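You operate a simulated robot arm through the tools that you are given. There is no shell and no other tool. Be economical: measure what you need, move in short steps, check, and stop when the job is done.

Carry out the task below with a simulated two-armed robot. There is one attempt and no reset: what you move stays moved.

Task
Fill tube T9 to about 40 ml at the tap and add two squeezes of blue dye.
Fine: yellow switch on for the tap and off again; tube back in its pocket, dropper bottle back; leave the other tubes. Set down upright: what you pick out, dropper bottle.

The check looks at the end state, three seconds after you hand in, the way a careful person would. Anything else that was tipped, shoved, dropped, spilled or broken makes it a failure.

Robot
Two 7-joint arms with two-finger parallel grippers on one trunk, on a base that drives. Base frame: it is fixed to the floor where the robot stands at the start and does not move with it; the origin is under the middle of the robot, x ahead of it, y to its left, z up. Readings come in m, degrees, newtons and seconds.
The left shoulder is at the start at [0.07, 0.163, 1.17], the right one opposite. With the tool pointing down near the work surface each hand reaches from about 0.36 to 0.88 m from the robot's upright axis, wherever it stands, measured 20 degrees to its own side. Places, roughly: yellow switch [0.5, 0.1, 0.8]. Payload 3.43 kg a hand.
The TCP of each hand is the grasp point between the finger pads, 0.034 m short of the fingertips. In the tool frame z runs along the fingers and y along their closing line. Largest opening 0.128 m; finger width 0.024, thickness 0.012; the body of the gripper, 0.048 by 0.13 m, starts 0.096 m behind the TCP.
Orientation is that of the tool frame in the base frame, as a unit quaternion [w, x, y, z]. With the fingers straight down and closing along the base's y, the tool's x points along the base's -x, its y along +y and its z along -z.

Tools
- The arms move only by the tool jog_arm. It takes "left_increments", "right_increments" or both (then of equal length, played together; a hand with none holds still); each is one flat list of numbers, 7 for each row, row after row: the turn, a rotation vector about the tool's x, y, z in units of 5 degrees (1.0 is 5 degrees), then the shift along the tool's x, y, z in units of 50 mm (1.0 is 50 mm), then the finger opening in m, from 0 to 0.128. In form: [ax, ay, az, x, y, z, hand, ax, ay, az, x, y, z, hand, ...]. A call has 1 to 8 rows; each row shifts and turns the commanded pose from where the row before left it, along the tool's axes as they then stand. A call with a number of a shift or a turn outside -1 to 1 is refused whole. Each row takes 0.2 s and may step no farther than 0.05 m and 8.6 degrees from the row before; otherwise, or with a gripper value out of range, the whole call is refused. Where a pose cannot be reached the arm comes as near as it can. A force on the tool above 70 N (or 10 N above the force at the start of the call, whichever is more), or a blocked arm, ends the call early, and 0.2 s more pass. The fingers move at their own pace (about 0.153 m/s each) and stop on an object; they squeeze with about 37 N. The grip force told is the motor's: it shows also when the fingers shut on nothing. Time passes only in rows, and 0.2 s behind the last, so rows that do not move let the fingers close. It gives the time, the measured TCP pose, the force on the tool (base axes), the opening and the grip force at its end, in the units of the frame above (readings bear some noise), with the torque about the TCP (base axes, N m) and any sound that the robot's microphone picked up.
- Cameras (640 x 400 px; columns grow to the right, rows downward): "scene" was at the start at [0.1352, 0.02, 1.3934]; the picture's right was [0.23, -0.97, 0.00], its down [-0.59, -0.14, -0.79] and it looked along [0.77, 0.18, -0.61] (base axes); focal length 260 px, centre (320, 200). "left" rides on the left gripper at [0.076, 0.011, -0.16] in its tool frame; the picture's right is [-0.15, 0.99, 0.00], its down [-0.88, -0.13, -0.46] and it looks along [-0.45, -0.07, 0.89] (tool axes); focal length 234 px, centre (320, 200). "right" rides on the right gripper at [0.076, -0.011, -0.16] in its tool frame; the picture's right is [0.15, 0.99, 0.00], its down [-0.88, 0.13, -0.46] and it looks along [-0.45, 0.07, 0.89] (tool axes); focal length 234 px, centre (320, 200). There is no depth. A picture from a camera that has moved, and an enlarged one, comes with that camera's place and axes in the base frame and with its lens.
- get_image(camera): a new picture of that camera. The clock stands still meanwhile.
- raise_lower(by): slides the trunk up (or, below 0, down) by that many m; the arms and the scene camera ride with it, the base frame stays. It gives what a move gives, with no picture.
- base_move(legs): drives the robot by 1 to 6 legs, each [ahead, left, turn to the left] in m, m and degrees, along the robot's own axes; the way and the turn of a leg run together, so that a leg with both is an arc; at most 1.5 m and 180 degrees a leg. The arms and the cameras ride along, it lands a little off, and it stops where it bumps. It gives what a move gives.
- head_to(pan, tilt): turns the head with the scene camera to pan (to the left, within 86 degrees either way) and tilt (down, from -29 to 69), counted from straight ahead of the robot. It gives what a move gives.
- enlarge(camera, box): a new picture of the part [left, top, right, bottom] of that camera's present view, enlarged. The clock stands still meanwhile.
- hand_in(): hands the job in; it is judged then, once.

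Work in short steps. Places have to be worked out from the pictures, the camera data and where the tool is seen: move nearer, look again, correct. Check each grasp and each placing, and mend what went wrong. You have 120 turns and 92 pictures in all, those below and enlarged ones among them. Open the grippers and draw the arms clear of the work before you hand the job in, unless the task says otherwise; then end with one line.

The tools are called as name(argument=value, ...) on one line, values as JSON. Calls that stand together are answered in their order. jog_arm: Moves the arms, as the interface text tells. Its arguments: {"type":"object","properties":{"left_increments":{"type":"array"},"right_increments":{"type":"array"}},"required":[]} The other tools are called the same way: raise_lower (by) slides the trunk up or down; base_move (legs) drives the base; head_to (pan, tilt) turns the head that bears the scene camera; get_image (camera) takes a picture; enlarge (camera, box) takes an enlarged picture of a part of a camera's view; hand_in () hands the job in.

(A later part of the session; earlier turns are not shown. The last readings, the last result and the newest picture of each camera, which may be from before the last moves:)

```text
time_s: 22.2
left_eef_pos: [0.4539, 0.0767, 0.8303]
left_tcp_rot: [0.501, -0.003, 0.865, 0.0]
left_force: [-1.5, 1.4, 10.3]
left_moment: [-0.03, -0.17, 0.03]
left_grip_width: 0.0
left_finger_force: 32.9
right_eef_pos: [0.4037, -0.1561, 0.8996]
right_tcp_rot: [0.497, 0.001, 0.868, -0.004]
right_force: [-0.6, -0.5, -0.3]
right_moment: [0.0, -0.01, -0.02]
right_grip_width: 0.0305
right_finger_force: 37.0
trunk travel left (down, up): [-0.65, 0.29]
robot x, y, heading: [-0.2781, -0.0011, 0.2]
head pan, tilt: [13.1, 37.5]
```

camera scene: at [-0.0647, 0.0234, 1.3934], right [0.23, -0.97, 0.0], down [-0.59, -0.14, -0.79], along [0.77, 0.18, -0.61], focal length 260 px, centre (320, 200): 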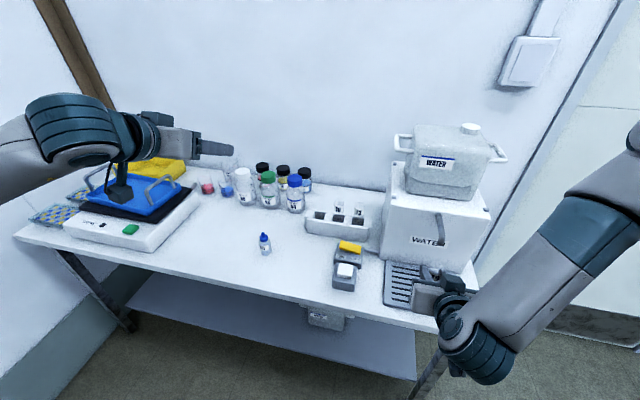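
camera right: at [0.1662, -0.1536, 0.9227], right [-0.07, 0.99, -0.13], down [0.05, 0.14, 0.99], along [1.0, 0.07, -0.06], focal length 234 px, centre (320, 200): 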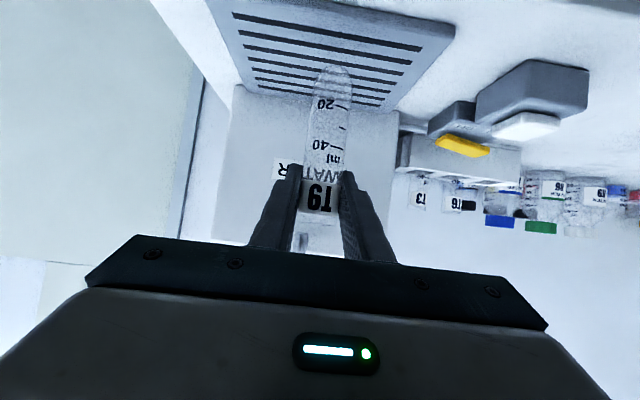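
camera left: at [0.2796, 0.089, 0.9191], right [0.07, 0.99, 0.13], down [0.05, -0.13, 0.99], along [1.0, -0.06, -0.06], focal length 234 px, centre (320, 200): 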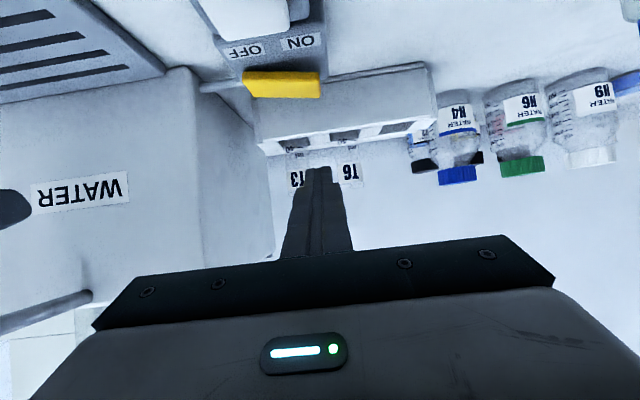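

Contact at 10 N. Press 4 mm more.

jog_arm(left_increments=[0, 0, 0, 0.07, 0, 0.04, 0])

enlarge(camera="right", box=[240, 50, 400, 250])

```text
time_s: 22.6
left_eef_pos: [0.4538, 0.0764, 0.8297]
left_tcp_rot: [0.504, -0.002, 0.864, 0.0]
left_force: [-3.1, 2.6, 29.0]
left_moment: [-0.22, -0.57, 0.05]
left_grip_width: 0.0001
left_finger_force: 32.7
right_eef_pos: [0.4012, -0.1573, 0.9013]
right_tcp_rot: [0.497, 0.002, 0.868, -0.003]
right_force: [0.6, -0.5, -0.1]
right_moment: [0.02, -0.01, -0.02]
right_grip_width: 0.0303
right_finger_force: 37.1
trunk travel left (down, up): [-0.65, 0.29]
robot x, y, heading: [-0.2768, -0.003, 0.0]
head pan, tilt: [13.1, 37.5]
```

```text
2.00 times, centred on (320, 150) of right
camera zoom: at [0.2251, -0.1671, 0.9165], right [-0.07, 0.99, -0.13], down [0.05, 0.13, 0.99], along [1.0, 0.06, -0.06], focal length 468 px, centre (320, 300)
```

zoom: 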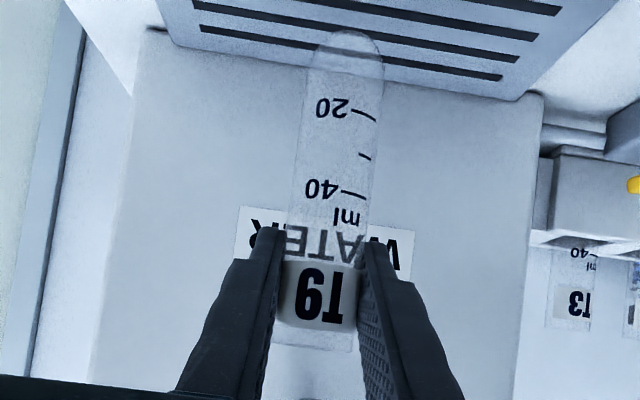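

29 N without motion and no water. Check what's being pressed.

enlarge(camera="left", box=[180, 20, 420, 200])

enlarge(camera="scene", box=[300, 190, 400, 260])

```text
2.22 times, centred on (300, 110) of left
camera zoom: at [0.2786, 0.0858, 0.8439], right [0.07, 0.99, 0.13], down [0.04, -0.13, 0.99], along [1.0, -0.06, -0.05], focal length 520 px, centre (364, 400)
```

zoom: 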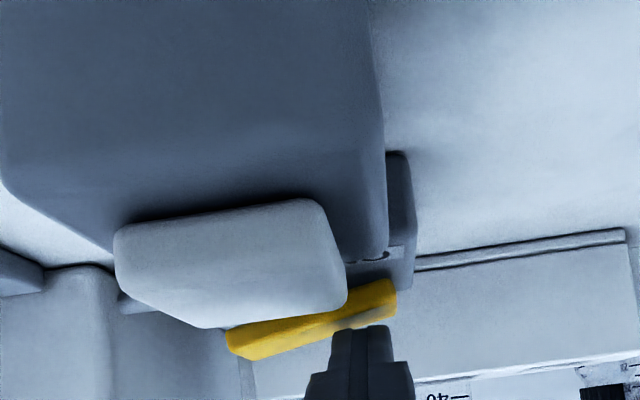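

```text
5.71 times, centred on (350, 225) of scene
camera zoom: at [-0.1465, 0.0194, 1.3943], right [0.23, -0.97, 0.0], down [-0.59, -0.14, -0.8], along [0.77, 0.18, -0.61], focal length 1486 px, centre (149, 57)
```

zoom: 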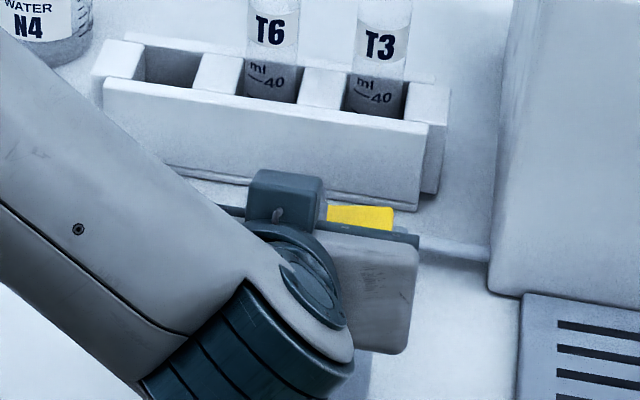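

The rocker flipped to ON. Check the spout and tube after releasing the pressure a little.

jog_arm(left_increments=[0, 0, 0, -0.2, 0, -0.116, 0])

enlarge(camera="right", box=[240, 50, 400, 250])

enlarge(camera="scene", box=[400, 190, 480, 270])

```text
time_s: 23.1
left_eef_pos: [0.4531, 0.0769, 0.8316]
left_tcp_rot: [0.496, -0.001, 0.868, 0.001]
left_force: [1.0, -0.3, 0.2]
left_moment: [0.0, -0.01, -0.03]
left_grip_width: 0.0001
left_finger_force: 32.7
right_eef_pos: [0.404, -0.1573, 0.8981]
right_tcp_rot: [0.496, 0.002, 0.868, -0.004]
right_force: [0.4, 0.2, -0.5]
right_moment: [-0.01, -0.01, 0.01]
right_grip_width: 0.0304
right_finger_force: 36.8
trunk travel left (down, up): [-0.65, 0.29]
robot x, y, heading: [-0.2766, -0.0029, 0.4]
head pan, tilt: [13.1, 37.5]
```

```text
2.00 times, centred on (320, 150) of right
camera zoom: at [0.2282, -0.1676, 0.9137], right [-0.07, 0.99, -0.13], down [0.05, 0.13, 0.99], along [1.0, 0.06, -0.06], focal length 468 px, centre (320, 300)
```

zoom: 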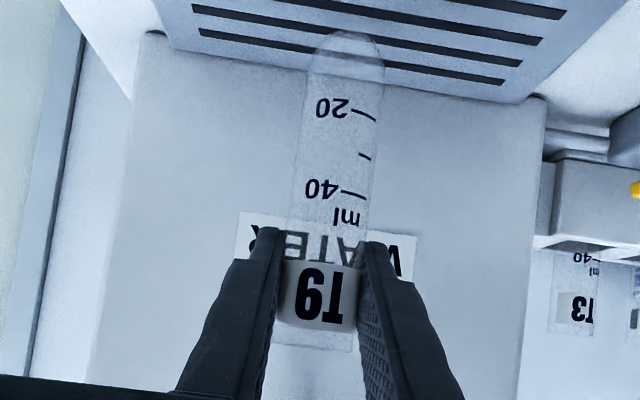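

```text
5.00 times, centred on (440, 230) of scene
camera zoom: at [-0.1415, 0.0191, 1.3929], right [0.23, -0.97, 0.0], down [-0.59, -0.14, -0.79], along [0.77, 0.18, -0.61], focal length 1301 px, centre (-280, 50)
```

zoom: 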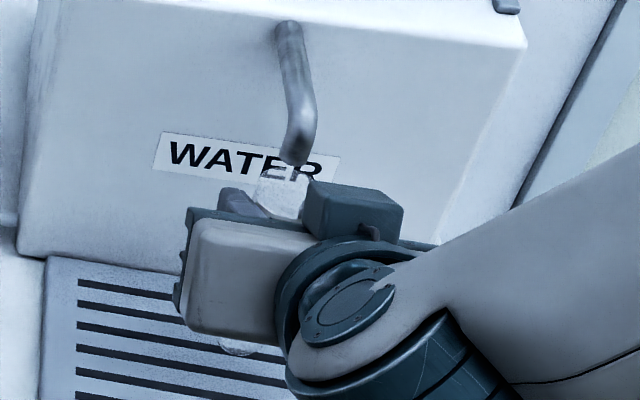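

No water yet. Raise the left hand 3 cm and view the rocker state, letting a moment pass.

jog_arm(left_increments=[0, 0, 0, -0.4, 0, -0.23, 0, 0, 0, 0, -0.4, 0, -0.23, 0])

get_image(camera="left")

enlarge(camera="right", box=[240, 50, 400, 250])

```text
time_s: 23.6
left_eef_pos: [0.4564, 0.0772, 0.882]
left_tcp_rot: [0.499, -0.003, 0.867, 0.001]
left_force: [-0.2, -0.3, -0.1]
left_moment: [0.01, 0.03, 0.02]
left_grip_width: 0.0
left_finger_force: 33.6
right_eef_pos: [0.4033, -0.1551, 0.8989]
right_tcp_rot: [0.496, 0.001, 0.868, -0.004]
right_force: [-0.5, -0.2, -0.4]
right_moment: [-0.01, -0.01, -0.01]
right_grip_width: 0.0305
right_finger_force: 36.9
trunk travel left (down, up): [-0.65, 0.29]
robot x, y, heading: [-0.2759, 0.0022, 0.4]
head pan, tilt: [13.1, 37.5]
```

```text
49 pictures are left
camera left: at [0.2799, 0.0879, 0.8975], right [0.07, 0.99, 0.13], down [0.05, -0.13, 0.99], along [1.0, -0.06, -0.06], focal length 234 px, centre (320, 200)
```

left: 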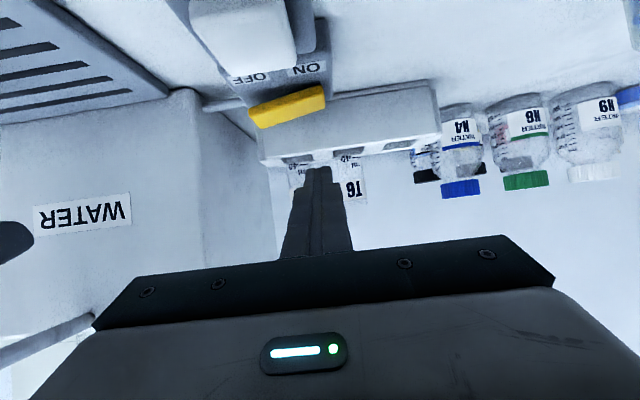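

```text
2.00 times, centred on (320, 150) of right
camera zoom: at [0.2273, -0.1669, 0.9147], right [-0.07, 0.99, -0.13], down [0.05, 0.13, 0.99], along [1.0, 0.06, -0.06], focal length 468 px, centre (320, 300)
```

zoom: 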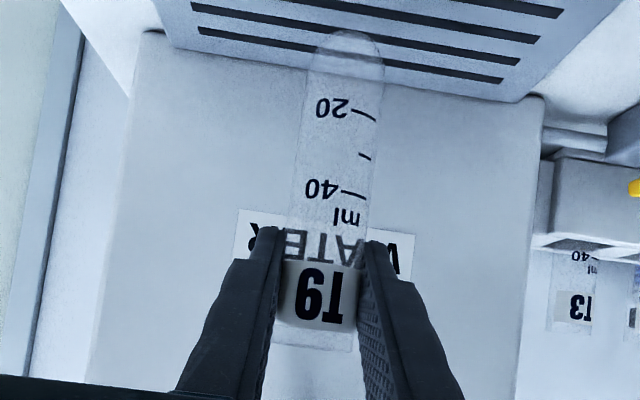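

Rocker stays ON but no flow after 1 s; the linked white key is likely the dispense button. Move the fingertip above it (≈.384,.057).

jog_arm(left_increments=[0, 0, 0, 0.47, -0.2, -0.82, 0, 0, 0, 0, 0.47, -0.2, -0.82, 0, 0, 0, 0, 0.4, 0, 0.23, 0])

get_image(camera="left")

get_image(camera="scene")

```text
time_s: 24.4
left_eef_pos: [0.3615, 0.0561, 0.8554]
left_tcp_rot: [0.499, -0.002, 0.866, 0.0]
left_force: [0.3, -0.5, 0.0]
left_moment: [0.0, -0.04, -0.03]
left_grip_width: 0.0001
left_finger_force: 33.0
right_eef_pos: [0.4049, -0.1578, 0.8985]
right_tcp_rot: [0.496, 0.001, 0.868, -0.004]
right_force: [0.0, 0.5, -0.1]
right_moment: [0.0, -0.01, -0.03]
right_grip_width: 0.03
right_finger_force: 36.4
trunk travel left (down, up): [-0.65, 0.29]
robot x, y, heading: [-0.2774, 0.0015, 0.5]
head pan, tilt: [13.1, 37.5]
```

```text
47 pictures are left
camera left: at [0.1856, 0.0664, 0.8719], right [0.07, 0.99, 0.13], down [0.05, -0.13, 0.99], along [1.0, -0.06, -0.06], focal length 234 px, centre (320, 200)
```

left: 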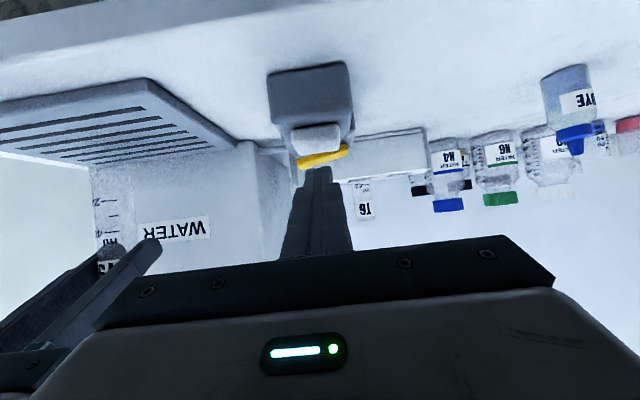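

```text
46 pictures are left
camera scene: at [-0.1411, 0.0193, 1.3933], right [0.23, -0.97, 0.0], down [-0.59, -0.14, -0.79], along [0.77, 0.18, -0.61], focal length 260 px, centre (320, 200)
```

scene: 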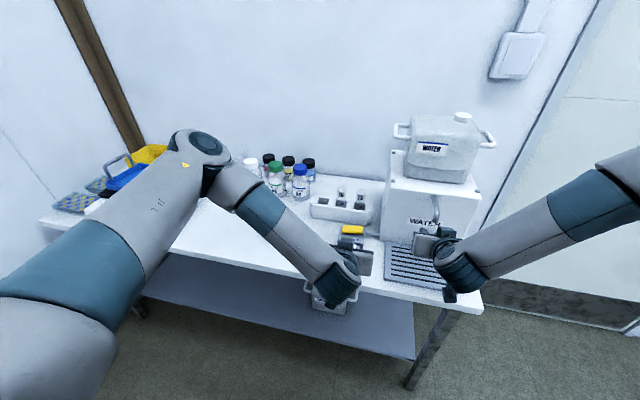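

White key's centre ≈ (.385,.057), top ≈.813. Press down to contact.

jog_arm(left_increments=[0, 0, 0, 0.13, 0, 0.075, 0, 0, 0, 0, 0.13, 0, 0.075, 0])

jog_arm(left_increments=[0, 0, 0, 0.07, 0, 0.04, 0])

get_image(camera="right")

```text
time_s: 25.1
left_eef_pos: [0.3605, 0.0557, 0.844]
left_tcp_rot: [0.5, -0.002, 0.866, 0.001]
left_force: [-0.5, 0.0, 0.5]
left_moment: [0.0, -0.02, -0.01]
left_grip_width: 0.0
left_finger_force: 33.0
right_eef_pos: [0.4043, -0.1585, 0.8992]
right_tcp_rot: [0.497, 0.001, 0.868, -0.003]
right_force: [-0.4, -0.1, -0.4]
right_moment: [0.01, 0.0, 0.0]
right_grip_width: 0.0307
right_finger_force: 36.9
trunk travel left (down, up): [-0.65, 0.29]
robot x, y, heading: [-0.2773, -0.0007, 0.4]
head pan, tilt: [13.1, 37.5]
```

```text
time_s: 25.4
left_eef_pos: [0.3603, 0.0549, 0.8398]
left_tcp_rot: [0.5, -0.002, 0.866, 0.001]
left_force: [0.3, -0.3, 0.7]
left_moment: [-0.01, -0.04, 0.0]
left_grip_width: 0.0
left_finger_force: 32.8
right_eef_pos: [0.4037, -0.1572, 0.8994]
right_tcp_rot: [0.496, 0.002, 0.868, -0.004]
right_force: [0.8, 0.2, -0.3]
right_moment: [-0.02, -0.02, 0.01]
right_grip_width: 0.0302
right_finger_force: 36.6
trunk travel left (down, up): [-0.65, 0.29]
robot x, y, heading: [-0.2766, -0.0027, 0.1]
head pan, tilt: [13.1, 37.5]
```

```text
45 pictures are left
camera right: at [0.2278, -0.1673, 0.9144], right [-0.07, 0.99, -0.13], down [0.05, 0.13, 0.99], along [1.0, 0.06, -0.06], focal length 234 px, centre (320, 200)
```

right: 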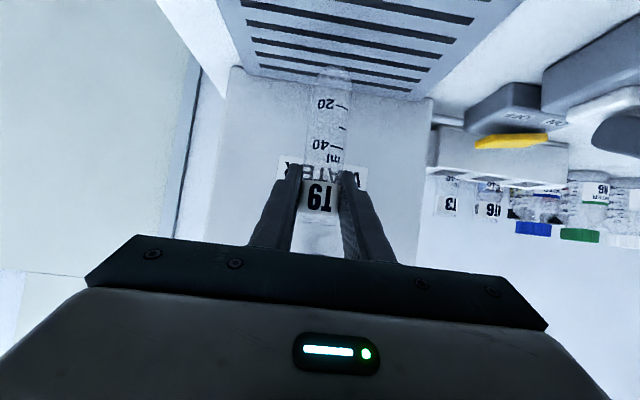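

No contact yet; go on 4 mm at a time.

jog_arm(left_increments=[0, 0, 0, 0.07, 0, 0.04, 0, 0, 0, 0, 0.035, 0, 0.02, 0])

```text
time_s: 26.1
left_eef_pos: [0.3591, 0.0554, 0.8357]
left_tcp_rot: [0.501, -0.002, 0.865, 0.0]
left_force: [1.0, -1.6, 6.3]
left_moment: [-0.05, -0.19, 0.03]
left_grip_width: 0.0
left_finger_force: 33.2
right_eef_pos: [0.4038, -0.1577, 0.8996]
right_tcp_rot: [0.496, 0.001, 0.868, -0.003]
right_force: [0.2, 1.1, -0.9]
right_moment: [0.04, 0.02, -0.03]
right_grip_width: 0.0304
right_finger_force: 36.4
trunk travel left (down, up): [-0.65, 0.29]
robot x, y, heading: [-0.2792, 0.0009, 0.1]
head pan, tilt: [13.1, 37.5]
heard: click
```

Contact and a click. Check the tube.

enlarge(camera="right", box=[240, 50, 400, 250])

```text
2.00 times, centred on (320, 150) of right
camera zoom: at [0.2272, -0.1674, 0.9149], right [-0.07, 0.99, -0.13], down [0.05, 0.13, 0.99], along [1.0, 0.06, -0.06], focal length 468 px, centre (320, 300)
```

zoom: 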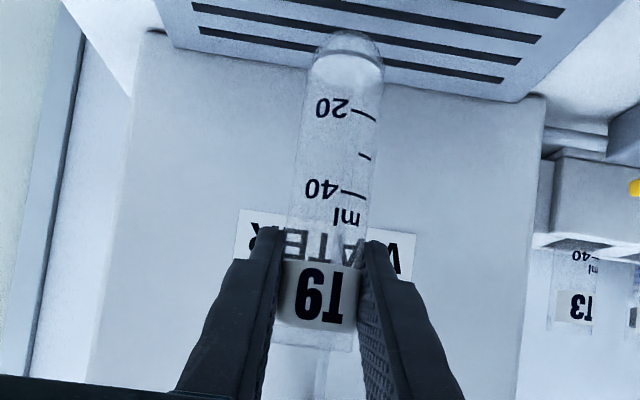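

Water is flowing into the tube (~6 ml). Hold for 0.4 s and read the level.

jog_arm(left_increments=[0, 0, 0, 0, 0, 0, 0])

enlarge(camera="right", box=[240, 50, 400, 250])

```text
time_s: 26.4
left_eef_pos: [0.3603, 0.0549, 0.8354]
left_tcp_rot: [0.501, -0.002, 0.866, 0.001]
left_force: [2.9, -1.3, 8.1]
left_moment: [-0.04, -0.25, -0.02]
left_grip_width: 0.0001
left_finger_force: 33.0
right_eef_pos: [0.4024, -0.1575, 0.9004]
right_tcp_rot: [0.498, 0.001, 0.867, -0.003]
right_force: [0.7, 0.1, -0.2]
right_moment: [0.02, 0.0, 0.03]
right_grip_width: 0.0306
right_finger_force: 36.9
trunk travel left (down, up): [-0.65, 0.29]
robot x, y, heading: [-0.2776, 0.0015, 0.2]
head pan, tilt: [13.1, 37.5]
```

```text
2.00 times, centred on (320, 150) of right
camera zoom: at [0.2273, -0.1674, 0.9148], right [-0.07, 0.99, -0.13], down [0.05, 0.13, 0.99], along [1.0, 0.06, -0.06], focal length 468 px, centre (320, 300)
```

zoom: 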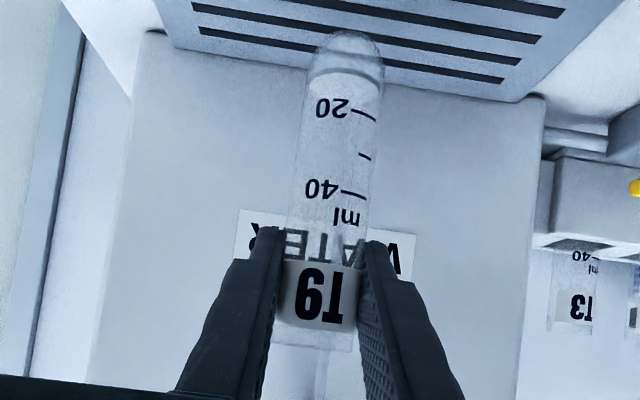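

Rising slowly, around 10 ml. Wait 1 s more.

jog_arm(left_increments=[0, 0, 0, 0, 0, 0, 0, 0, 0, 0, 0, 0, 0, 0, 0, 0, 0, 0, 0, 0, 0, 0, 0, 0, 0, 0, 0, 0])

enlarge(camera="right", box=[240, 50, 400, 250])

```text
time_s: 27.4
left_eef_pos: [0.3587, 0.0547, 0.8347]
left_tcp_rot: [0.499, -0.003, 0.866, 0.001]
left_force: [3.2, -1.7, 11.6]
left_moment: [-0.08, -0.36, -0.02]
left_grip_width: 0.0
left_finger_force: 33.4
right_eef_pos: [0.4028, -0.1575, 0.8998]
right_tcp_rot: [0.497, 0.002, 0.868, -0.003]
right_force: [-0.5, -0.7, -1.3]
right_moment: [0.03, 0.04, 0.0]
right_grip_width: 0.0307
right_finger_force: 37.4
trunk travel left (down, up): [-0.65, 0.29]
robot x, y, heading: [-0.2767, -0.0005, 0.2]
head pan, tilt: [13.1, 37.5]
```

```text
2.00 times, centred on (320, 150) of right
camera zoom: at [0.2273, -0.1674, 0.9148], right [-0.07, 0.99, -0.13], down [0.05, 0.13, 0.99], along [1.0, 0.06, -0.06], focal length 468 px, centre (320, 300)
```

zoom: 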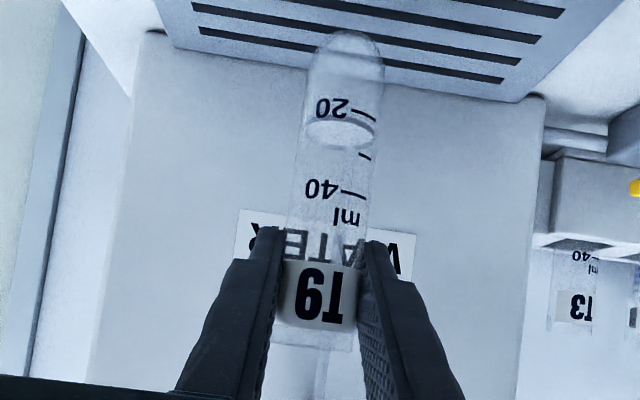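

Near-edge level ≈22 ml at ~12 ml/s. Release the white key now to see whether it's momentary.

jog_arm(left_increments=[0, 0, 0, -0.2, 0, -0.115, 0])

enlarge(camera="right", box=[240, 50, 400, 250])

```text
time_s: 27.9
left_eef_pos: [0.3585, 0.056, 0.8436]
left_tcp_rot: [0.497, -0.002, 0.868, 0.002]
left_force: [-0.4, 0.2, 0.5]
left_moment: [-0.01, 0.0, -0.01]
left_grip_width: 0.0001
left_finger_force: 33.2
right_eef_pos: [0.4037, -0.1568, 0.8994]
right_tcp_rot: [0.497, 0.001, 0.868, -0.003]
right_force: [0.5, -0.7, -0.6]
right_moment: [0.02, -0.01, -0.01]
right_grip_width: 0.0309
right_finger_force: 37.3
trunk travel left (down, up): [-0.65, 0.29]
robot x, y, heading: [-0.278, 0.0011, 0.2]
head pan, tilt: [13.1, 37.5]
```

```text
2.00 times, centred on (320, 150) of right
camera zoom: at [0.2277, -0.1668, 0.9143], right [-0.07, 0.99, -0.13], down [0.05, 0.13, 0.99], along [1.0, 0.06, -0.06], focal length 468 px, centre (320, 300)
```

zoom: 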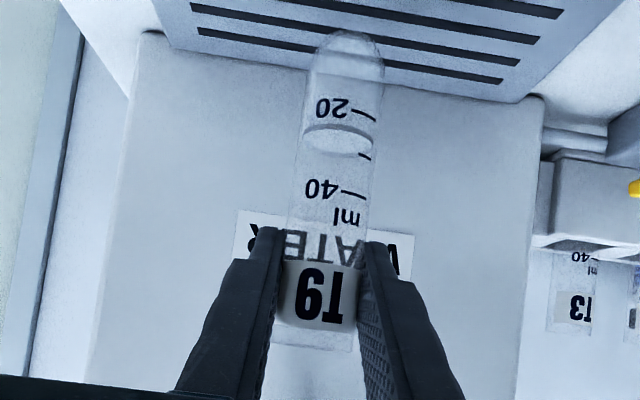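

Momentary: flow stopped at ≈25 ml. Press again for about 0.5 s and recheck.

jog_arm(left_increments=[0, 0, 0, 0.2, 0, 0.115, 0, 0, 0, 0, 0, 0, 0, 0, 0, 0, 0, -0.2, 0, -0.115, 0])

enlarge(camera="right", box=[240, 50, 400, 250])

```text
time_s: 28.6
left_eef_pos: [0.3596, 0.0554, 0.8445]
left_tcp_rot: [0.499, -0.002, 0.867, 0.001]
left_force: [0.1, -0.2, 0.2]
left_moment: [-0.03, -0.01, 0.0]
left_grip_width: 0.0
left_finger_force: 32.7
right_eef_pos: [0.4041, -0.1569, 0.8996]
right_tcp_rot: [0.497, 0.002, 0.868, -0.004]
right_force: [0.4, -0.3, -0.9]
right_moment: [-0.02, 0.02, 0.01]
right_grip_width: 0.0305
right_finger_force: 37.1
trunk travel left (down, up): [-0.65, 0.29]
robot x, y, heading: [-0.2777, -0.0019, 0.0]
head pan, tilt: [13.1, 37.5]
heard: click
```

```text
2.00 times, centred on (320, 150) of right
camera zoom: at [0.2276, -0.1671, 0.9144], right [-0.07, 0.99, -0.13], down [0.05, 0.13, 0.99], along [1.0, 0.06, -0.06], focal length 468 px, centre (320, 300)
```

zoom: 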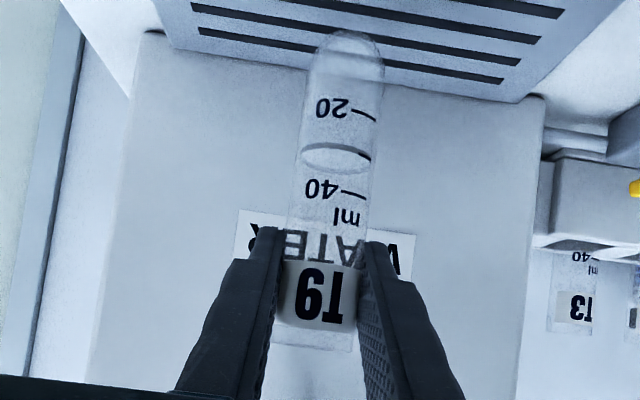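

Level ≈30 ml; that press gave ~5 ml. Press a bit longer (one extra row), then check.

jog_arm(left_increments=[0, 0, 0, 0.2, 0, 0.115, 0, 0, 0, 0, 0, 0, 0, 0, 0, 0, 0, 0, 0, 0, 0, 0, 0, 0, -0.2, 0, -0.115, 0])

enlarge(camera="right", box=[270, 90, 370, 215])

```text
time_s: 29.6
left_eef_pos: [0.3601, 0.0548, 0.8453]
left_tcp_rot: [0.499, -0.002, 0.867, 0.001]
left_force: [0.4, -0.7, -0.1]
left_moment: [0.03, 0.0, 0.0]
left_grip_width: 0.0
left_finger_force: 32.7
right_eef_pos: [0.4035, -0.1564, 0.8993]
right_tcp_rot: [0.498, 0.001, 0.867, -0.003]
right_force: [0.8, 0.3, -1.0]
right_moment: [0.0, 0.02, 0.0]
right_grip_width: 0.0306
right_finger_force: 37.5
trunk travel left (down, up): [-0.65, 0.29]
robot x, y, heading: [-0.2781, -0.0009, 0.2]
head pan, tilt: [13.1, 37.5]
heard: click
```

```text
3.20 times, centred on (320, 152) of right
camera zoom: at [0.2277, -0.1671, 0.9144], right [-0.07, 0.99, -0.13], down [0.05, 0.13, 0.99], along [1.0, 0.06, -0.06], focal length 749 px, centre (320, 352)
```

zoom: 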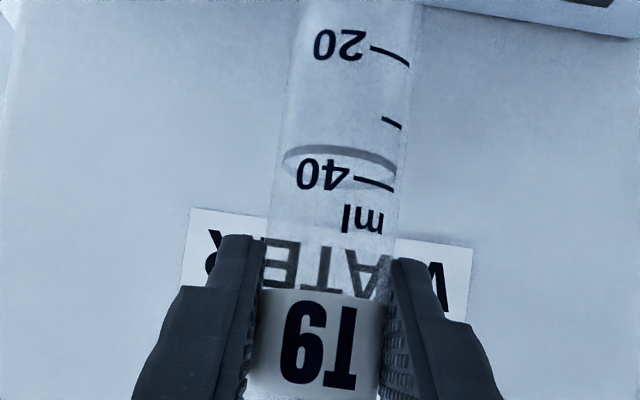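

Level ≈36 ml. One brief press (no hold) for about 3 ml more.

jog_arm(left_increments=[0, 0, 0, 0.2, 0, 0.115, 0, 0, 0, 0, -0.2, 0, -0.115, 0])

enlarge(camera="right", box=[270, 90, 370, 215])

```text
time_s: 30.2
left_eef_pos: [0.3597, 0.0557, 0.8447]
left_tcp_rot: [0.5, -0.002, 0.866, 0.0]
left_force: [0.4, -0.2, -0.5]
left_moment: [0.01, -0.03, -0.01]
left_grip_width: 0.0002
left_finger_force: 32.9
right_eef_pos: [0.4045, -0.1567, 0.8989]
right_tcp_rot: [0.497, 0.001, 0.868, -0.003]
right_force: [-0.1, -0.3, 0.2]
right_moment: [0.02, 0.04, 0.03]
right_grip_width: 0.0307
right_finger_force: 37.4
trunk travel left (down, up): [-0.65, 0.29]
robot x, y, heading: [-0.2765, -0.0005, 0.2]
head pan, tilt: [13.1, 37.5]
heard: click
```

```text
3.20 times, centred on (320, 152) of right
camera zoom: at [0.2276, -0.167, 0.9145], right [-0.07, 0.99, -0.13], down [0.05, 0.13, 0.99], along [1.0, 0.06, -0.06], focal length 749 px, centre (320, 352)
```

zoom: 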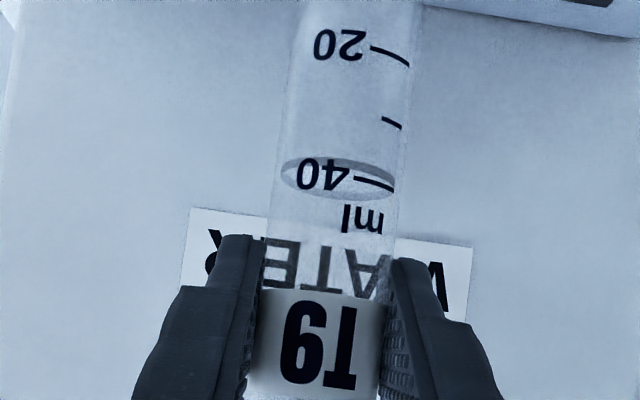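

Level ≈38–39 ml; good, the dye will add a little. Now raise the left hand, move over the OFF end of the yellow rocker (.476,.033), and lower to just above.

jog_arm(left_increments=[0, 0, 0, -0.6, 0, -0.346, 0, 0, 0, 0, -0.46, -0.22, 0.8, 0, 0, 0, 0, -0.46, -0.22, 0.8, 0, 0, 0, 0, 0.6, 0, 0.346, 0])

jog_arm(left_increments=[0, 0, 0, 0.1, 0, 0.058, 0, 0, 0, 0, 0.07, 0, 0.04, 0, 0, 0, 0, 0.07, 0, 0.04, 0, 0, 0, 0, 0.06, 0, 0.035, 0])

enlarge(camera="left", box=[180, 20, 420, 200])

```text
time_s: 31.2
left_eef_pos: [0.4524, 0.0356, 0.843]
left_tcp_rot: [0.5, -0.003, 0.866, 0.001]
left_force: [0.0, -0.2, -0.4]
left_moment: [0.0, -0.01, 0.0]
left_grip_width: 0.0
left_finger_force: 33.1
right_eef_pos: [0.4035, -0.1572, 0.8986]
right_tcp_rot: [0.496, 0.001, 0.868, -0.004]
right_force: [0.3, 0.3, -1.0]
right_moment: [-0.02, -0.04, -0.01]
right_grip_width: 0.0306
right_finger_force: 36.6
trunk travel left (down, up): [-0.65, 0.29]
robot x, y, heading: [-0.2794, -0.005, 0.4]
head pan, tilt: [13.1, 37.5]
```

```text
time_s: 32.2
left_eef_pos: [0.4514, 0.0361, 0.8302]
left_tcp_rot: [0.502, -0.003, 0.865, 0.001]
left_force: [-1.5, 4.1, 12.4]
left_moment: [0.23, -0.23, 0.1]
left_grip_width: 0.0003
left_finger_force: 33.1
right_eef_pos: [0.4023, -0.1573, 0.9008]
right_tcp_rot: [0.497, 0.001, 0.868, -0.004]
right_force: [0.6, -0.2, -0.2]
right_moment: [-0.01, -0.01, 0.01]
right_grip_width: 0.0306
right_finger_force: 37.1
trunk travel left (down, up): [-0.65, 0.29]
robot x, y, heading: [-0.277, 0.0001, 0.3]
head pan, tilt: [13.1, 37.5]
```

```text
2.22 times, centred on (300, 110) of left
camera zoom: at [0.2766, 0.0454, 0.8443], right [0.07, 0.99, 0.13], down [0.04, -0.13, 0.99], along [1.0, -0.06, -0.05], focal length 520 px, centre (364, 400)
```

zoom: 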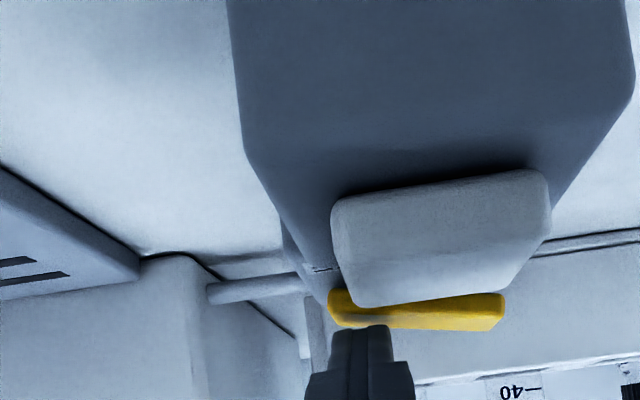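

The rocker looks flipped; press 3 mm more to be sure, then lift clear and check.

jog_arm(left_increments=[0, 0, 0, 0.06, 0, 0.035, 0])

jog_arm(left_increments=[0, 0, 0, -0.7, 0, -0.4, 0, 0, 0, 0, -0.7, 0, -0.4, 0])

enlarge(camera="left", box=[180, 20, 420, 200])

```text
time_s: 32.6
left_eef_pos: [0.4505, 0.0359, 0.8306]
left_tcp_rot: [0.504, -0.003, 0.864, 0.002]
left_force: [-1.6, 5.1, 29.7]
left_moment: [0.46, -0.72, 0.15]
left_grip_width: 0.0
left_finger_force: 33.6
right_eef_pos: [0.4021, -0.1569, 0.9016]
right_tcp_rot: [0.498, 0.001, 0.867, -0.003]
right_force: [0.2, 0.3, 0.9]
right_moment: [-0.01, -0.01, -0.02]
right_grip_width: 0.0306
right_finger_force: 36.3
trunk travel left (down, up): [-0.65, 0.29]
robot x, y, heading: [-0.2756, -0.0005, 0.1]
head pan, tilt: [13.1, 37.5]
```

```text
time_s: 33.2
left_eef_pos: [0.4477, 0.0331, 0.9057]
left_tcp_rot: [0.499, -0.001, 0.867, 0.0]
left_force: [0.6, 0.4, 0.0]
left_moment: [0.02, -0.02, 0.0]
left_grip_width: 0.0
left_finger_force: 33.0
right_eef_pos: [0.4029, -0.1571, 0.8991]
right_tcp_rot: [0.497, 0.002, 0.867, -0.004]
right_force: [-0.4, 0.8, -0.9]
right_moment: [0.02, -0.01, -0.02]
right_grip_width: 0.0308
right_finger_force: 37.2
trunk travel left (down, up): [-0.65, 0.29]
robot x, y, heading: [-0.2761, -0.002, 0.1]
head pan, tilt: [13.1, 37.5]
```

```text
2.22 times, centred on (300, 110) of left
camera zoom: at [0.2732, 0.0441, 0.9212], right [0.07, 0.99, 0.13], down [0.05, -0.13, 0.99], along [1.0, -0.06, -0.06], focal length 520 px, centre (364, 400)
```

zoom: 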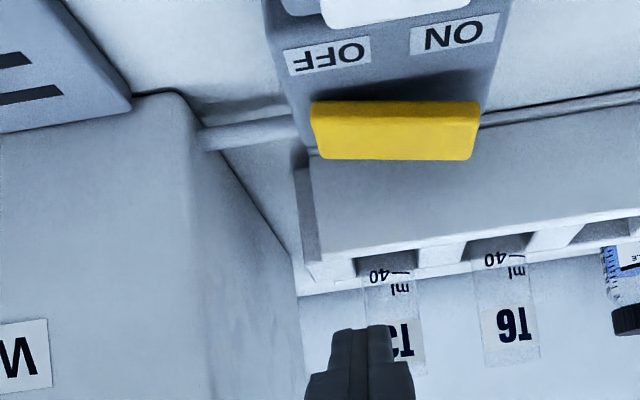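

OFF confirmed (ON end raised again). Withdraw the left hand to the left, while the right backs the tube out from under the spout, lifts and starts across.

jog_arm(left_increments=[0, 0, 0, -0.2, 0.875, -0.404, 0.06, 0, 0, 0, -0.2, 0.875, -0.404, 0.06, 0, 0, 0, -0.2, 0.875, -0.404, 0.06, 0, 0, 0, -0.2, 0.875, -0.404, 0.06, 0, 0, 0, -0.2, 0.875, -0.404, 0.06, 0, 0, 0, -0.2, 0.875, -0.404, 0.06, 0, 0, 0, -0.2, 0.875, -0.404, 0.06, 0, 0, 0, -0.2, 0.875, -0.404, 0.06], right_increments=[0, 0, 0, 0.2, 0, -0.35, 0.022, 0, 0, 0, 0.22, 0, -0.38, 0.022, 0, 0, 0, 0.2, 0, -0.35, 0.022, 0, 0, 0, -0.6, 0, -0.35, 0.022, 0, 0, 0, -0.7, 0, -0.4, 0.022, 0, 0, 0, -0.7, 0, -0.4, 0.022, 0, 0, 0, -0.3, 0.5, -0.17, 0.022, 0, 0, 0, 0, 0.7, 0, 0.022])

get_image(camera="scene")

```text
time_s: 35.0
left_eef_pos: [0.3497, 0.3856, 1.0551]
left_tcp_rot: [0.5, -0.002, 0.866, 0.0]
left_force: [0.1, -0.1, 0.2]
left_moment: [-0.02, -0.02, -0.02]
left_grip_width: 0.06
left_finger_force: 0.1
right_eef_pos: [0.3443, -0.0936, 1.0394]
right_tcp_rot: [0.498, 0.0, 0.867, -0.004]
right_force: [0.0, 0.1, -0.9]
right_moment: [0.0, 0.0, -0.02]
right_grip_width: 0.0306
right_finger_force: 36.5
right hand out of reach, approached as far as the arm can: row 2
trunk travel left (down, up): [-0.65, 0.29]
robot x, y, heading: [-0.273, -0.0007, -0.2]
head pan, tilt: [13.1, 37.5]
```

```text
35 pictures are left
camera scene: at [-0.1428, 0.0224, 1.3934], right [0.23, -0.97, 0.0], down [-0.59, -0.14, -0.79], along [0.77, 0.18, -0.61], focal length 260 px, centre (320, 200)
```

scene: 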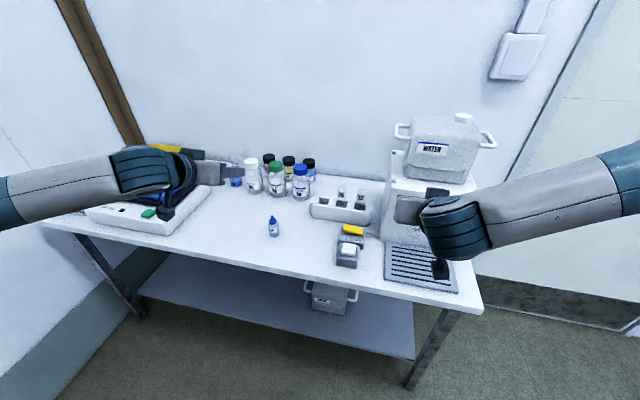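

Right is clear. Move across to T9's y (.178) then forward above its pocket, at lift height.

jog_arm(right_increments=[0, 0, 0, 0, 0.906, 0, 0.022, 0, 0, 0, 0, 0.906, 0, 0.022, 0, 0, 0, 0, 0.906, 0, 0.022, 0, 0, 0, 0, 0.906, 0, 0.022, 0, 0, 0, 0, 0.906, 0, 0.022, 0, 0, 0, 0, 0.906, 0, 0.022])

jog_arm(right_increments=[0, 0, 0, -0.45, 0, 0.779, 0.022, 0, 0, 0, -0.45, 0, 0.779, 0.022, 0, 0, 0, -0.45, 0, 0.779, 0.022, 0, 0, 0, -0.45, 0, 0.779, 0.022, 0, 0, 0, -0.45, 0, 0.779, 0.022, 0, 0, 0, 0, 0, 0, 0.022])

```text
time_s: 36.5
left_eef_pos: [0.3494, 0.3865, 1.0542]
left_tcp_rot: [0.5, -0.002, 0.866, -0.001]
left_force: [0.7, -0.2, -0.2]
left_moment: [-0.06, -0.02, -0.04]
left_grip_width: 0.0601
left_finger_force: 0.1
right_eef_pos: [0.3443, 0.1777, 1.0348]
right_tcp_rot: [0.498, 0.0, 0.867, -0.003]
right_force: [-0.8, 1.4, -1.1]
right_moment: [-0.02, 0.01, -0.06]
right_grip_width: 0.0307
right_finger_force: 37.1
trunk travel left (down, up): [-0.65, 0.29]
robot x, y, heading: [-0.2746, 0.0006, -0.1]
head pan, tilt: [13.1, 37.5]
```

```text
time_s: 37.9
left_eef_pos: [0.35, 0.3845, 1.0544]
left_tcp_rot: [0.5, -0.003, 0.866, 0.001]
left_force: [-0.1, -1.0, 0.9]
left_moment: [0.0, 0.04, 0.02]
left_grip_width: 0.06
left_finger_force: 0.1
right_eef_pos: [0.5689, 0.1751, 1.0339]
right_tcp_rot: [0.497, 0.0, 0.868, -0.002]
right_force: [0.1, 0.0, -0.6]
right_moment: [-0.01, 0.02, -0.02]
right_grip_width: 0.0306
right_finger_force: 37.0
trunk travel left (down, up): [-0.65, 0.29]
robot x, y, heading: [-0.2778, -0.0032, 0.1]
head pan, tilt: [13.1, 37.5]
```

Lower to just above the rack and inspect the alignment with the pocket.

jog_arm(right_increments=[0, 0, 0, 0.72, 0.04, 0.44, 0.022, 0, 0, 0, 0.72, 0.02, 0.44, 0.022, 0, 0, 0, 0, 0, 0, 0.022])

enlarge(camera="scene", box=[290, 150, 400, 235])

get_image(camera="right")

get_image(camera="left")

```text
time_s: 38.6
left_eef_pos: [0.3504, 0.3842, 1.0551]
left_tcp_rot: [0.499, -0.001, 0.866, 0.0]
left_force: [-0.7, 0.2, 0.2]
left_moment: [-0.01, 0.02, 0.01]
left_grip_width: 0.0602
left_finger_force: 0.0
right_eef_pos: [0.573, 0.1772, 0.9505]
right_tcp_rot: [0.498, 0.0, 0.867, -0.002]
right_force: [-0.7, -0.6, 0.2]
right_moment: [-0.01, 0.03, -0.01]
right_grip_width: 0.0309
right_finger_force: 36.8
trunk travel left (down, up): [-0.65, 0.29]
robot x, y, heading: [-0.2772, -0.003, 0.0]
head pan, tilt: [13.1, 37.5]
```

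```text
4.71 times, centred on (345, 192) of scene
camera zoom: at [-0.1428, 0.0197, 1.3935], right [0.23, -0.97, 0.0], down [-0.59, -0.14, -0.79], along [0.77, 0.18, -0.61], focal length 1224 px, centre (202, 235)
```

zoom: 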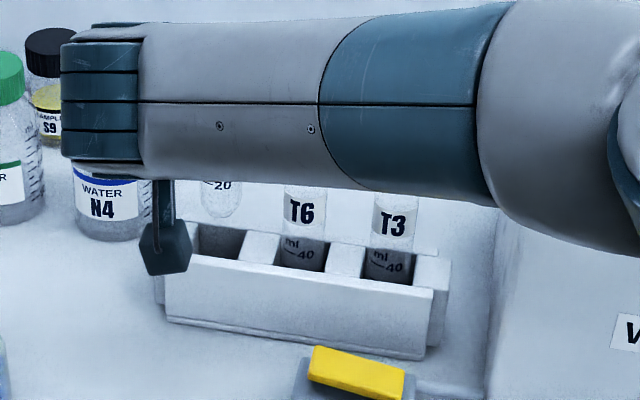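

```text
33 pictures are left
camera right: at [0.3975, 0.1663, 0.9653], right [-0.07, 0.99, -0.13], down [0.05, 0.13, 0.99], along [1.0, 0.06, -0.06], focal length 234 px, centre (320, 200)
```

right: 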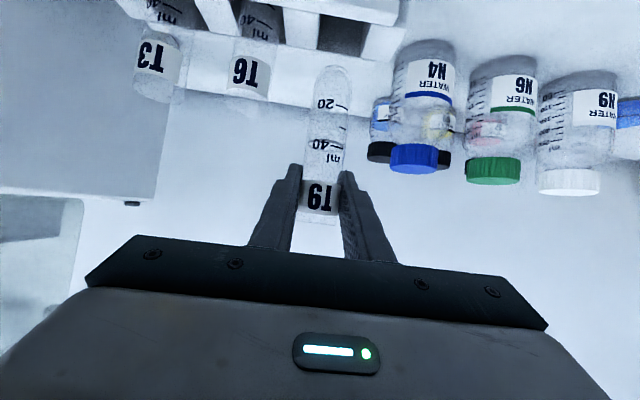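

```text
32 pictures are left
camera left: at [0.1753, 0.3948, 1.0702], right [0.07, 0.99, 0.13], down [0.05, -0.13, 0.99], along [1.0, -0.06, -0.05], focal length 234 px, centre (320, 200)
```

left: 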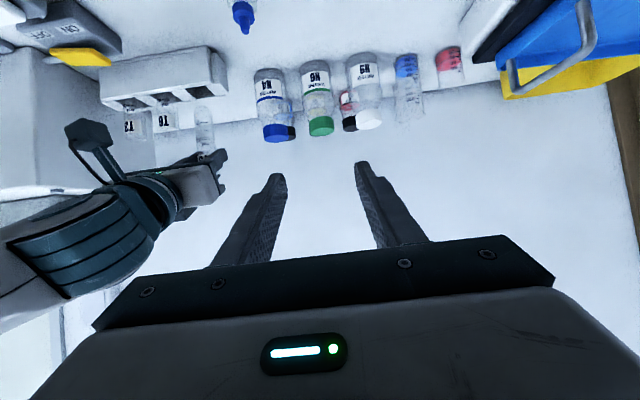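

Alignment matches the grasp pose (.570,.178). Lower gently, first 40 mm with force check.

jog_arm(right_increments=[0, 0, 0, 0.18, 0.01, 0.09, 0.022, 0, 0, 0, 0.173, 0.01, 0.1, 0.022, 0, 0, 0, 0.173, 0, 0.1, 0.022, 0, 0, 0, 0.173, 0, 0.1, 0.022])

enlarge(camera="right", box=[200, 0, 440, 150])

```text
time_s: 39.6
left_eef_pos: [0.3502, 0.3853, 1.0548]
left_tcp_rot: [0.499, -0.002, 0.866, 0.0]
left_force: [-0.3, 0.2, 0.0]
left_moment: [0.01, 0.0, 0.03]
left_grip_width: 0.06
left_finger_force: 0.0
right_eef_pos: [0.571, 0.1799, 0.9089]
right_tcp_rot: [0.498, 0.001, 0.867, -0.002]
right_force: [0.4, -0.7, -0.8]
right_moment: [0.02, -0.02, 0.0]
right_grip_width: 0.0307
right_finger_force: 36.7
trunk travel left (down, up): [-0.65, 0.29]
robot x, y, heading: [-0.2812, -0.0027, 0.1]
head pan, tilt: [13.1, 37.5]
```

```text
2.67 times, centred on (320, 75) of right
camera zoom: at [0.3952, 0.1691, 0.9249], right [-0.07, 0.99, -0.13], down [0.05, 0.13, 0.99], along [1.0, 0.06, -0.06], focal length 624 px, centre (320, 533)
```

zoom: 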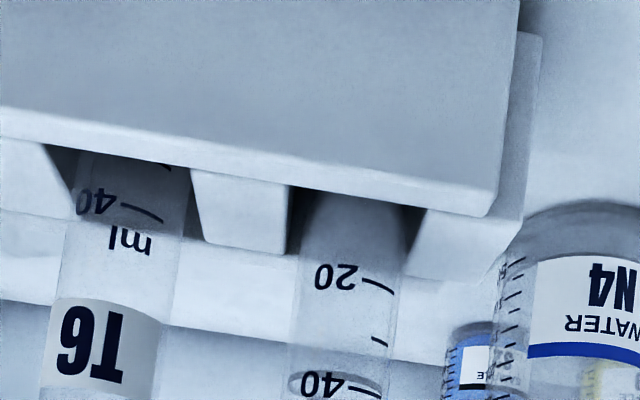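

It's entering the pocket cleanly. Lower the remaining ~38 mm.

jog_arm(right_increments=[0, 0, 0, 0.173, 0, 0.1, 0.022, 0, 0, 0, 0.173, 0, 0.1, 0.022, 0, 0, 0, 0.173, 0, 0.1, 0.022, 0, 0, 0, 0.13, 0, 0.075, 0.022])

enlarge(camera="right", box=[200, 80, 440, 230])

```text
time_s: 40.6
left_eef_pos: [0.3508, 0.384, 1.0555]
left_tcp_rot: [0.499, -0.002, 0.867, 0.001]
left_force: [-1.2, 0.3, 0.4]
left_moment: [0.01, 0.0, -0.01]
left_grip_width: 0.0598
left_finger_force: 0.0
right_eef_pos: [0.5723, 0.18, 0.873]
right_tcp_rot: [0.497, -0.001, 0.868, -0.001]
right_force: [-0.1, -0.3, -1.1]
right_moment: [-0.04, 0.03, 0.0]
right_grip_width: 0.0307
right_finger_force: 37.1
trunk travel left (down, up): [-0.65, 0.29]
robot x, y, heading: [-0.2775, 0.0017, 0.2]
head pan, tilt: [13.1, 37.5]
```

```text
2.67 times, centred on (320, 155) of right
camera zoom: at [0.3959, 0.1693, 0.8881], right [-0.07, 0.99, -0.13], down [0.05, 0.13, 0.99], along [1.0, 0.06, -0.06], focal length 624 px, centre (320, 320)
```

zoom: 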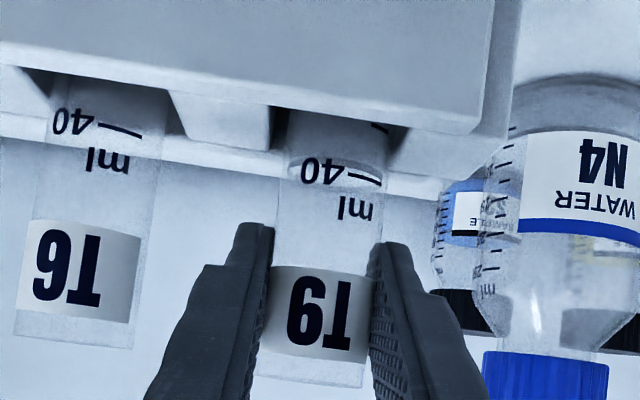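

Lower the last 3–4 mm, check force.

jog_arm(right_increments=[0, 0, 0, 0.06, 0, 0.035, 0.022])

```text
time_s: 41.0
left_eef_pos: [0.3504, 0.3848, 1.056]
left_tcp_rot: [0.5, -0.003, 0.866, 0.002]
left_force: [0.1, 1.2, 0.1]
left_moment: [0.04, -0.01, 0.01]
left_grip_width: 0.0602
left_finger_force: 0.1
right_eef_pos: [0.5724, 0.179, 0.8709]
right_tcp_rot: [0.499, 0.0, 0.867, -0.002]
right_force: [-0.4, -0.3, 3.5]
right_moment: [0.03, -0.01, 0.01]
right_grip_width: 0.0309
right_finger_force: 37.2
trunk travel left (down, up): [-0.65, 0.29]
robot x, y, heading: [-0.2762, -0.0027, 0.1]
head pan, tilt: [13.1, 37.5]
```

Seated (3.5 N up). Open to 0.05 and back straight out.

jog_arm(right_increments=[0, 0, 0, 0, 0, 0, 0.05, 0, 0, 0, 0, 0, 0, 0.05, 0, 0, 0, 0.2, 0, -0.346, 0.05, 0, 0, 0, 0.4, 0, -0.693, 0.05, 0, 0, 0, 0.4, 0, -0.693, 0.05, 0, 0, 0, 0.4, 0, -0.693, 0.05])

enlarge(camera="right", box=[160, 60, 480, 260])

```text
time_s: 42.5
left_eef_pos: [0.3502, 0.3846, 1.0553]
left_tcp_rot: [0.5, -0.001, 0.866, 0.001]
left_force: [-0.6, 0.4, -0.2]
left_moment: [0.03, 0.02, 0.04]
left_grip_width: 0.0599
left_finger_force: 0.1
right_eef_pos: [0.4329, 0.1771, 0.8698]
right_tcp_rot: [0.498, 0.002, 0.867, -0.003]
right_force: [0.0, -0.1, -0.7]
right_moment: [0.0, -0.01, -0.02]
right_grip_width: 0.05
right_finger_force: 0.0
trunk travel left (down, up): [-0.65, 0.29]
robot x, y, heading: [-0.2777, -0.0005, 0.3]
head pan, tilt: [13.1, 37.5]
```

```text
2.00 times, centred on (320, 160) of right
camera zoom: at [0.2575, 0.1669, 0.8846], right [-0.07, 0.99, -0.13], down [0.05, 0.13, 0.99], along [1.0, 0.06, -0.06], focal length 468 px, centre (320, 280)
```

zoom: 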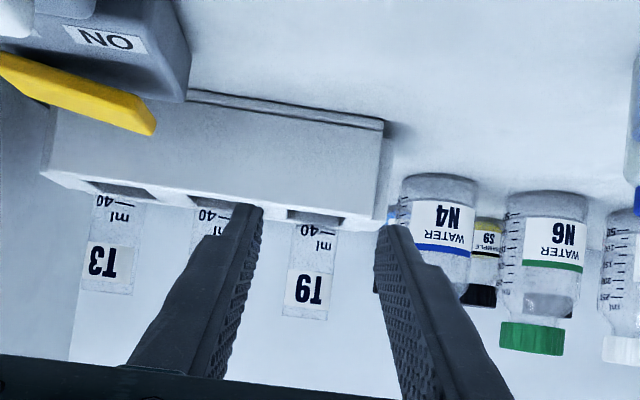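

T9 is back in its pocket. Park the right hand up to the right, and bring the left hand down in front of the dropper (≈.437,.315).

jog_arm(right_increments=[0, 0, 0, -0.5, -0.3, -0.75, 0.05, 0, 0, 0, -0.6, -0.6, -0.4, 0.05, 0, 0, 0, -0.6, -0.7, -0.3, 0.05, 0, 0, 0, -0.6, -0.7, -0.3, 0.05, 0, 0, 0, 0, -0.9, 0, 0.05, 0, 0, 0, 0, -0.9, 0, 0.05, 0, 0, 0, 0, -0.9, 0, 0.05, 0, 0, 0, 0, -0.9, 0, 0.05], left_increments=[0, 0, 0, 0, 0, 0, 0.06, 0, 0, 0, 0, 0, 0, 0.06, 0, 0, 0, 0.7, -0.23, 0.35, 0.06, 0, 0, 0, 0.7, -0.23, 0.35, 0.06, 0, 0, 0, 0.7, -0.23, 0.35, 0.06, 0, 0, 0, 0.7, -0.23, 0.35, 0.06, 0, 0, 0, 0.7, -0.23, 0.35, 0.06, 0, 0, 0, 0.7, -0.23, 0.35, 0.06])

get_image(camera="left")

get_image(camera="scene")

```text
time_s: 44.2
left_eef_pos: [0.3335, 0.3397, 0.8808]
left_tcp_rot: [0.5, 0.0, 0.866, 0.0]
left_force: [-1.0, -0.7, 0.2]
left_moment: [-0.02, 0.03, 0.01]
left_grip_width: 0.0601
left_finger_force: 0.0
left hand out of reach, approached as far as the arm can: row 7, 8
right_eef_pos: [0.4127, -0.1225, 1.016]
right_tcp_rot: [0.499, 0.002, 0.867, -0.001]
right_force: [0.5, 0.0, -1.1]
right_moment: [0.03, -0.03, 0.06]
right_grip_width: 0.05
right_finger_force: 0.1
trunk travel left (down, up): [-0.65, 0.29]
robot x, y, heading: [-0.2739, -0.0011, 0.5]
head pan, tilt: [13.1, 37.5]
```

```text
28 pictures are left
camera left: at [0.158, 0.3511, 0.8955], right [0.07, 0.99, 0.13], down [0.04, -0.13, 0.99], along [1.0, -0.07, -0.05], focal length 234 px, centre (320, 200)
```

left: 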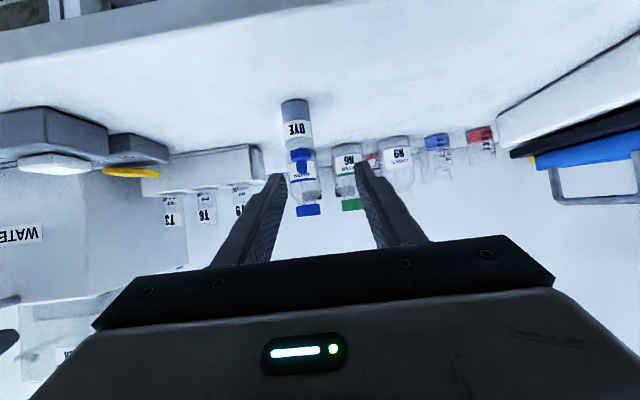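

```text
27 pictures are left
camera scene: at [-0.1435, 0.0162, 1.3938], right [0.23, -0.97, 0.0], down [-0.59, -0.14, -0.79], along [0.77, 0.18, -0.61], focal length 260 px, centre (320, 200)
```

scene: 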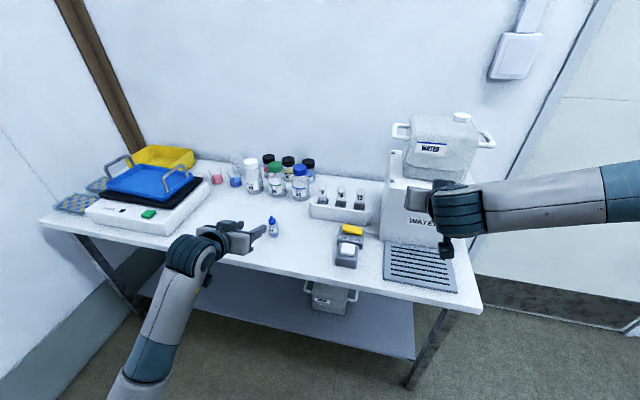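

Left hand needs more room. Back the base another 0.13 m (also takes the right hand away from the spout).

base_move(legs=[[-0.13, 0, 0]])

```text
time_s: 45.5
left_eef_pos: [0.2056, 0.3414, 0.8788]
left_tcp_rot: [0.502, 0.0, 0.865, -0.002]
left_force: [-0.7, 0.4, -0.8]
left_moment: [-0.02, 0.04, -0.02]
left_grip_width: 0.0601
left_finger_force: 0.1
right_eef_pos: [0.2834, -0.1213, 1.0152]
right_tcp_rot: [0.498, 0.001, 0.867, -0.003]
right_force: [-0.3, -0.1, -0.2]
right_moment: [0.05, 0.0, 0.02]
right_grip_width: 0.0501
right_finger_force: 0.1
trunk travel left (down, up): [-0.65, 0.29]
robot x, y, heading: [-0.4046, 0.002, -0.1]
head pan, tilt: [13.1, 37.5]
```

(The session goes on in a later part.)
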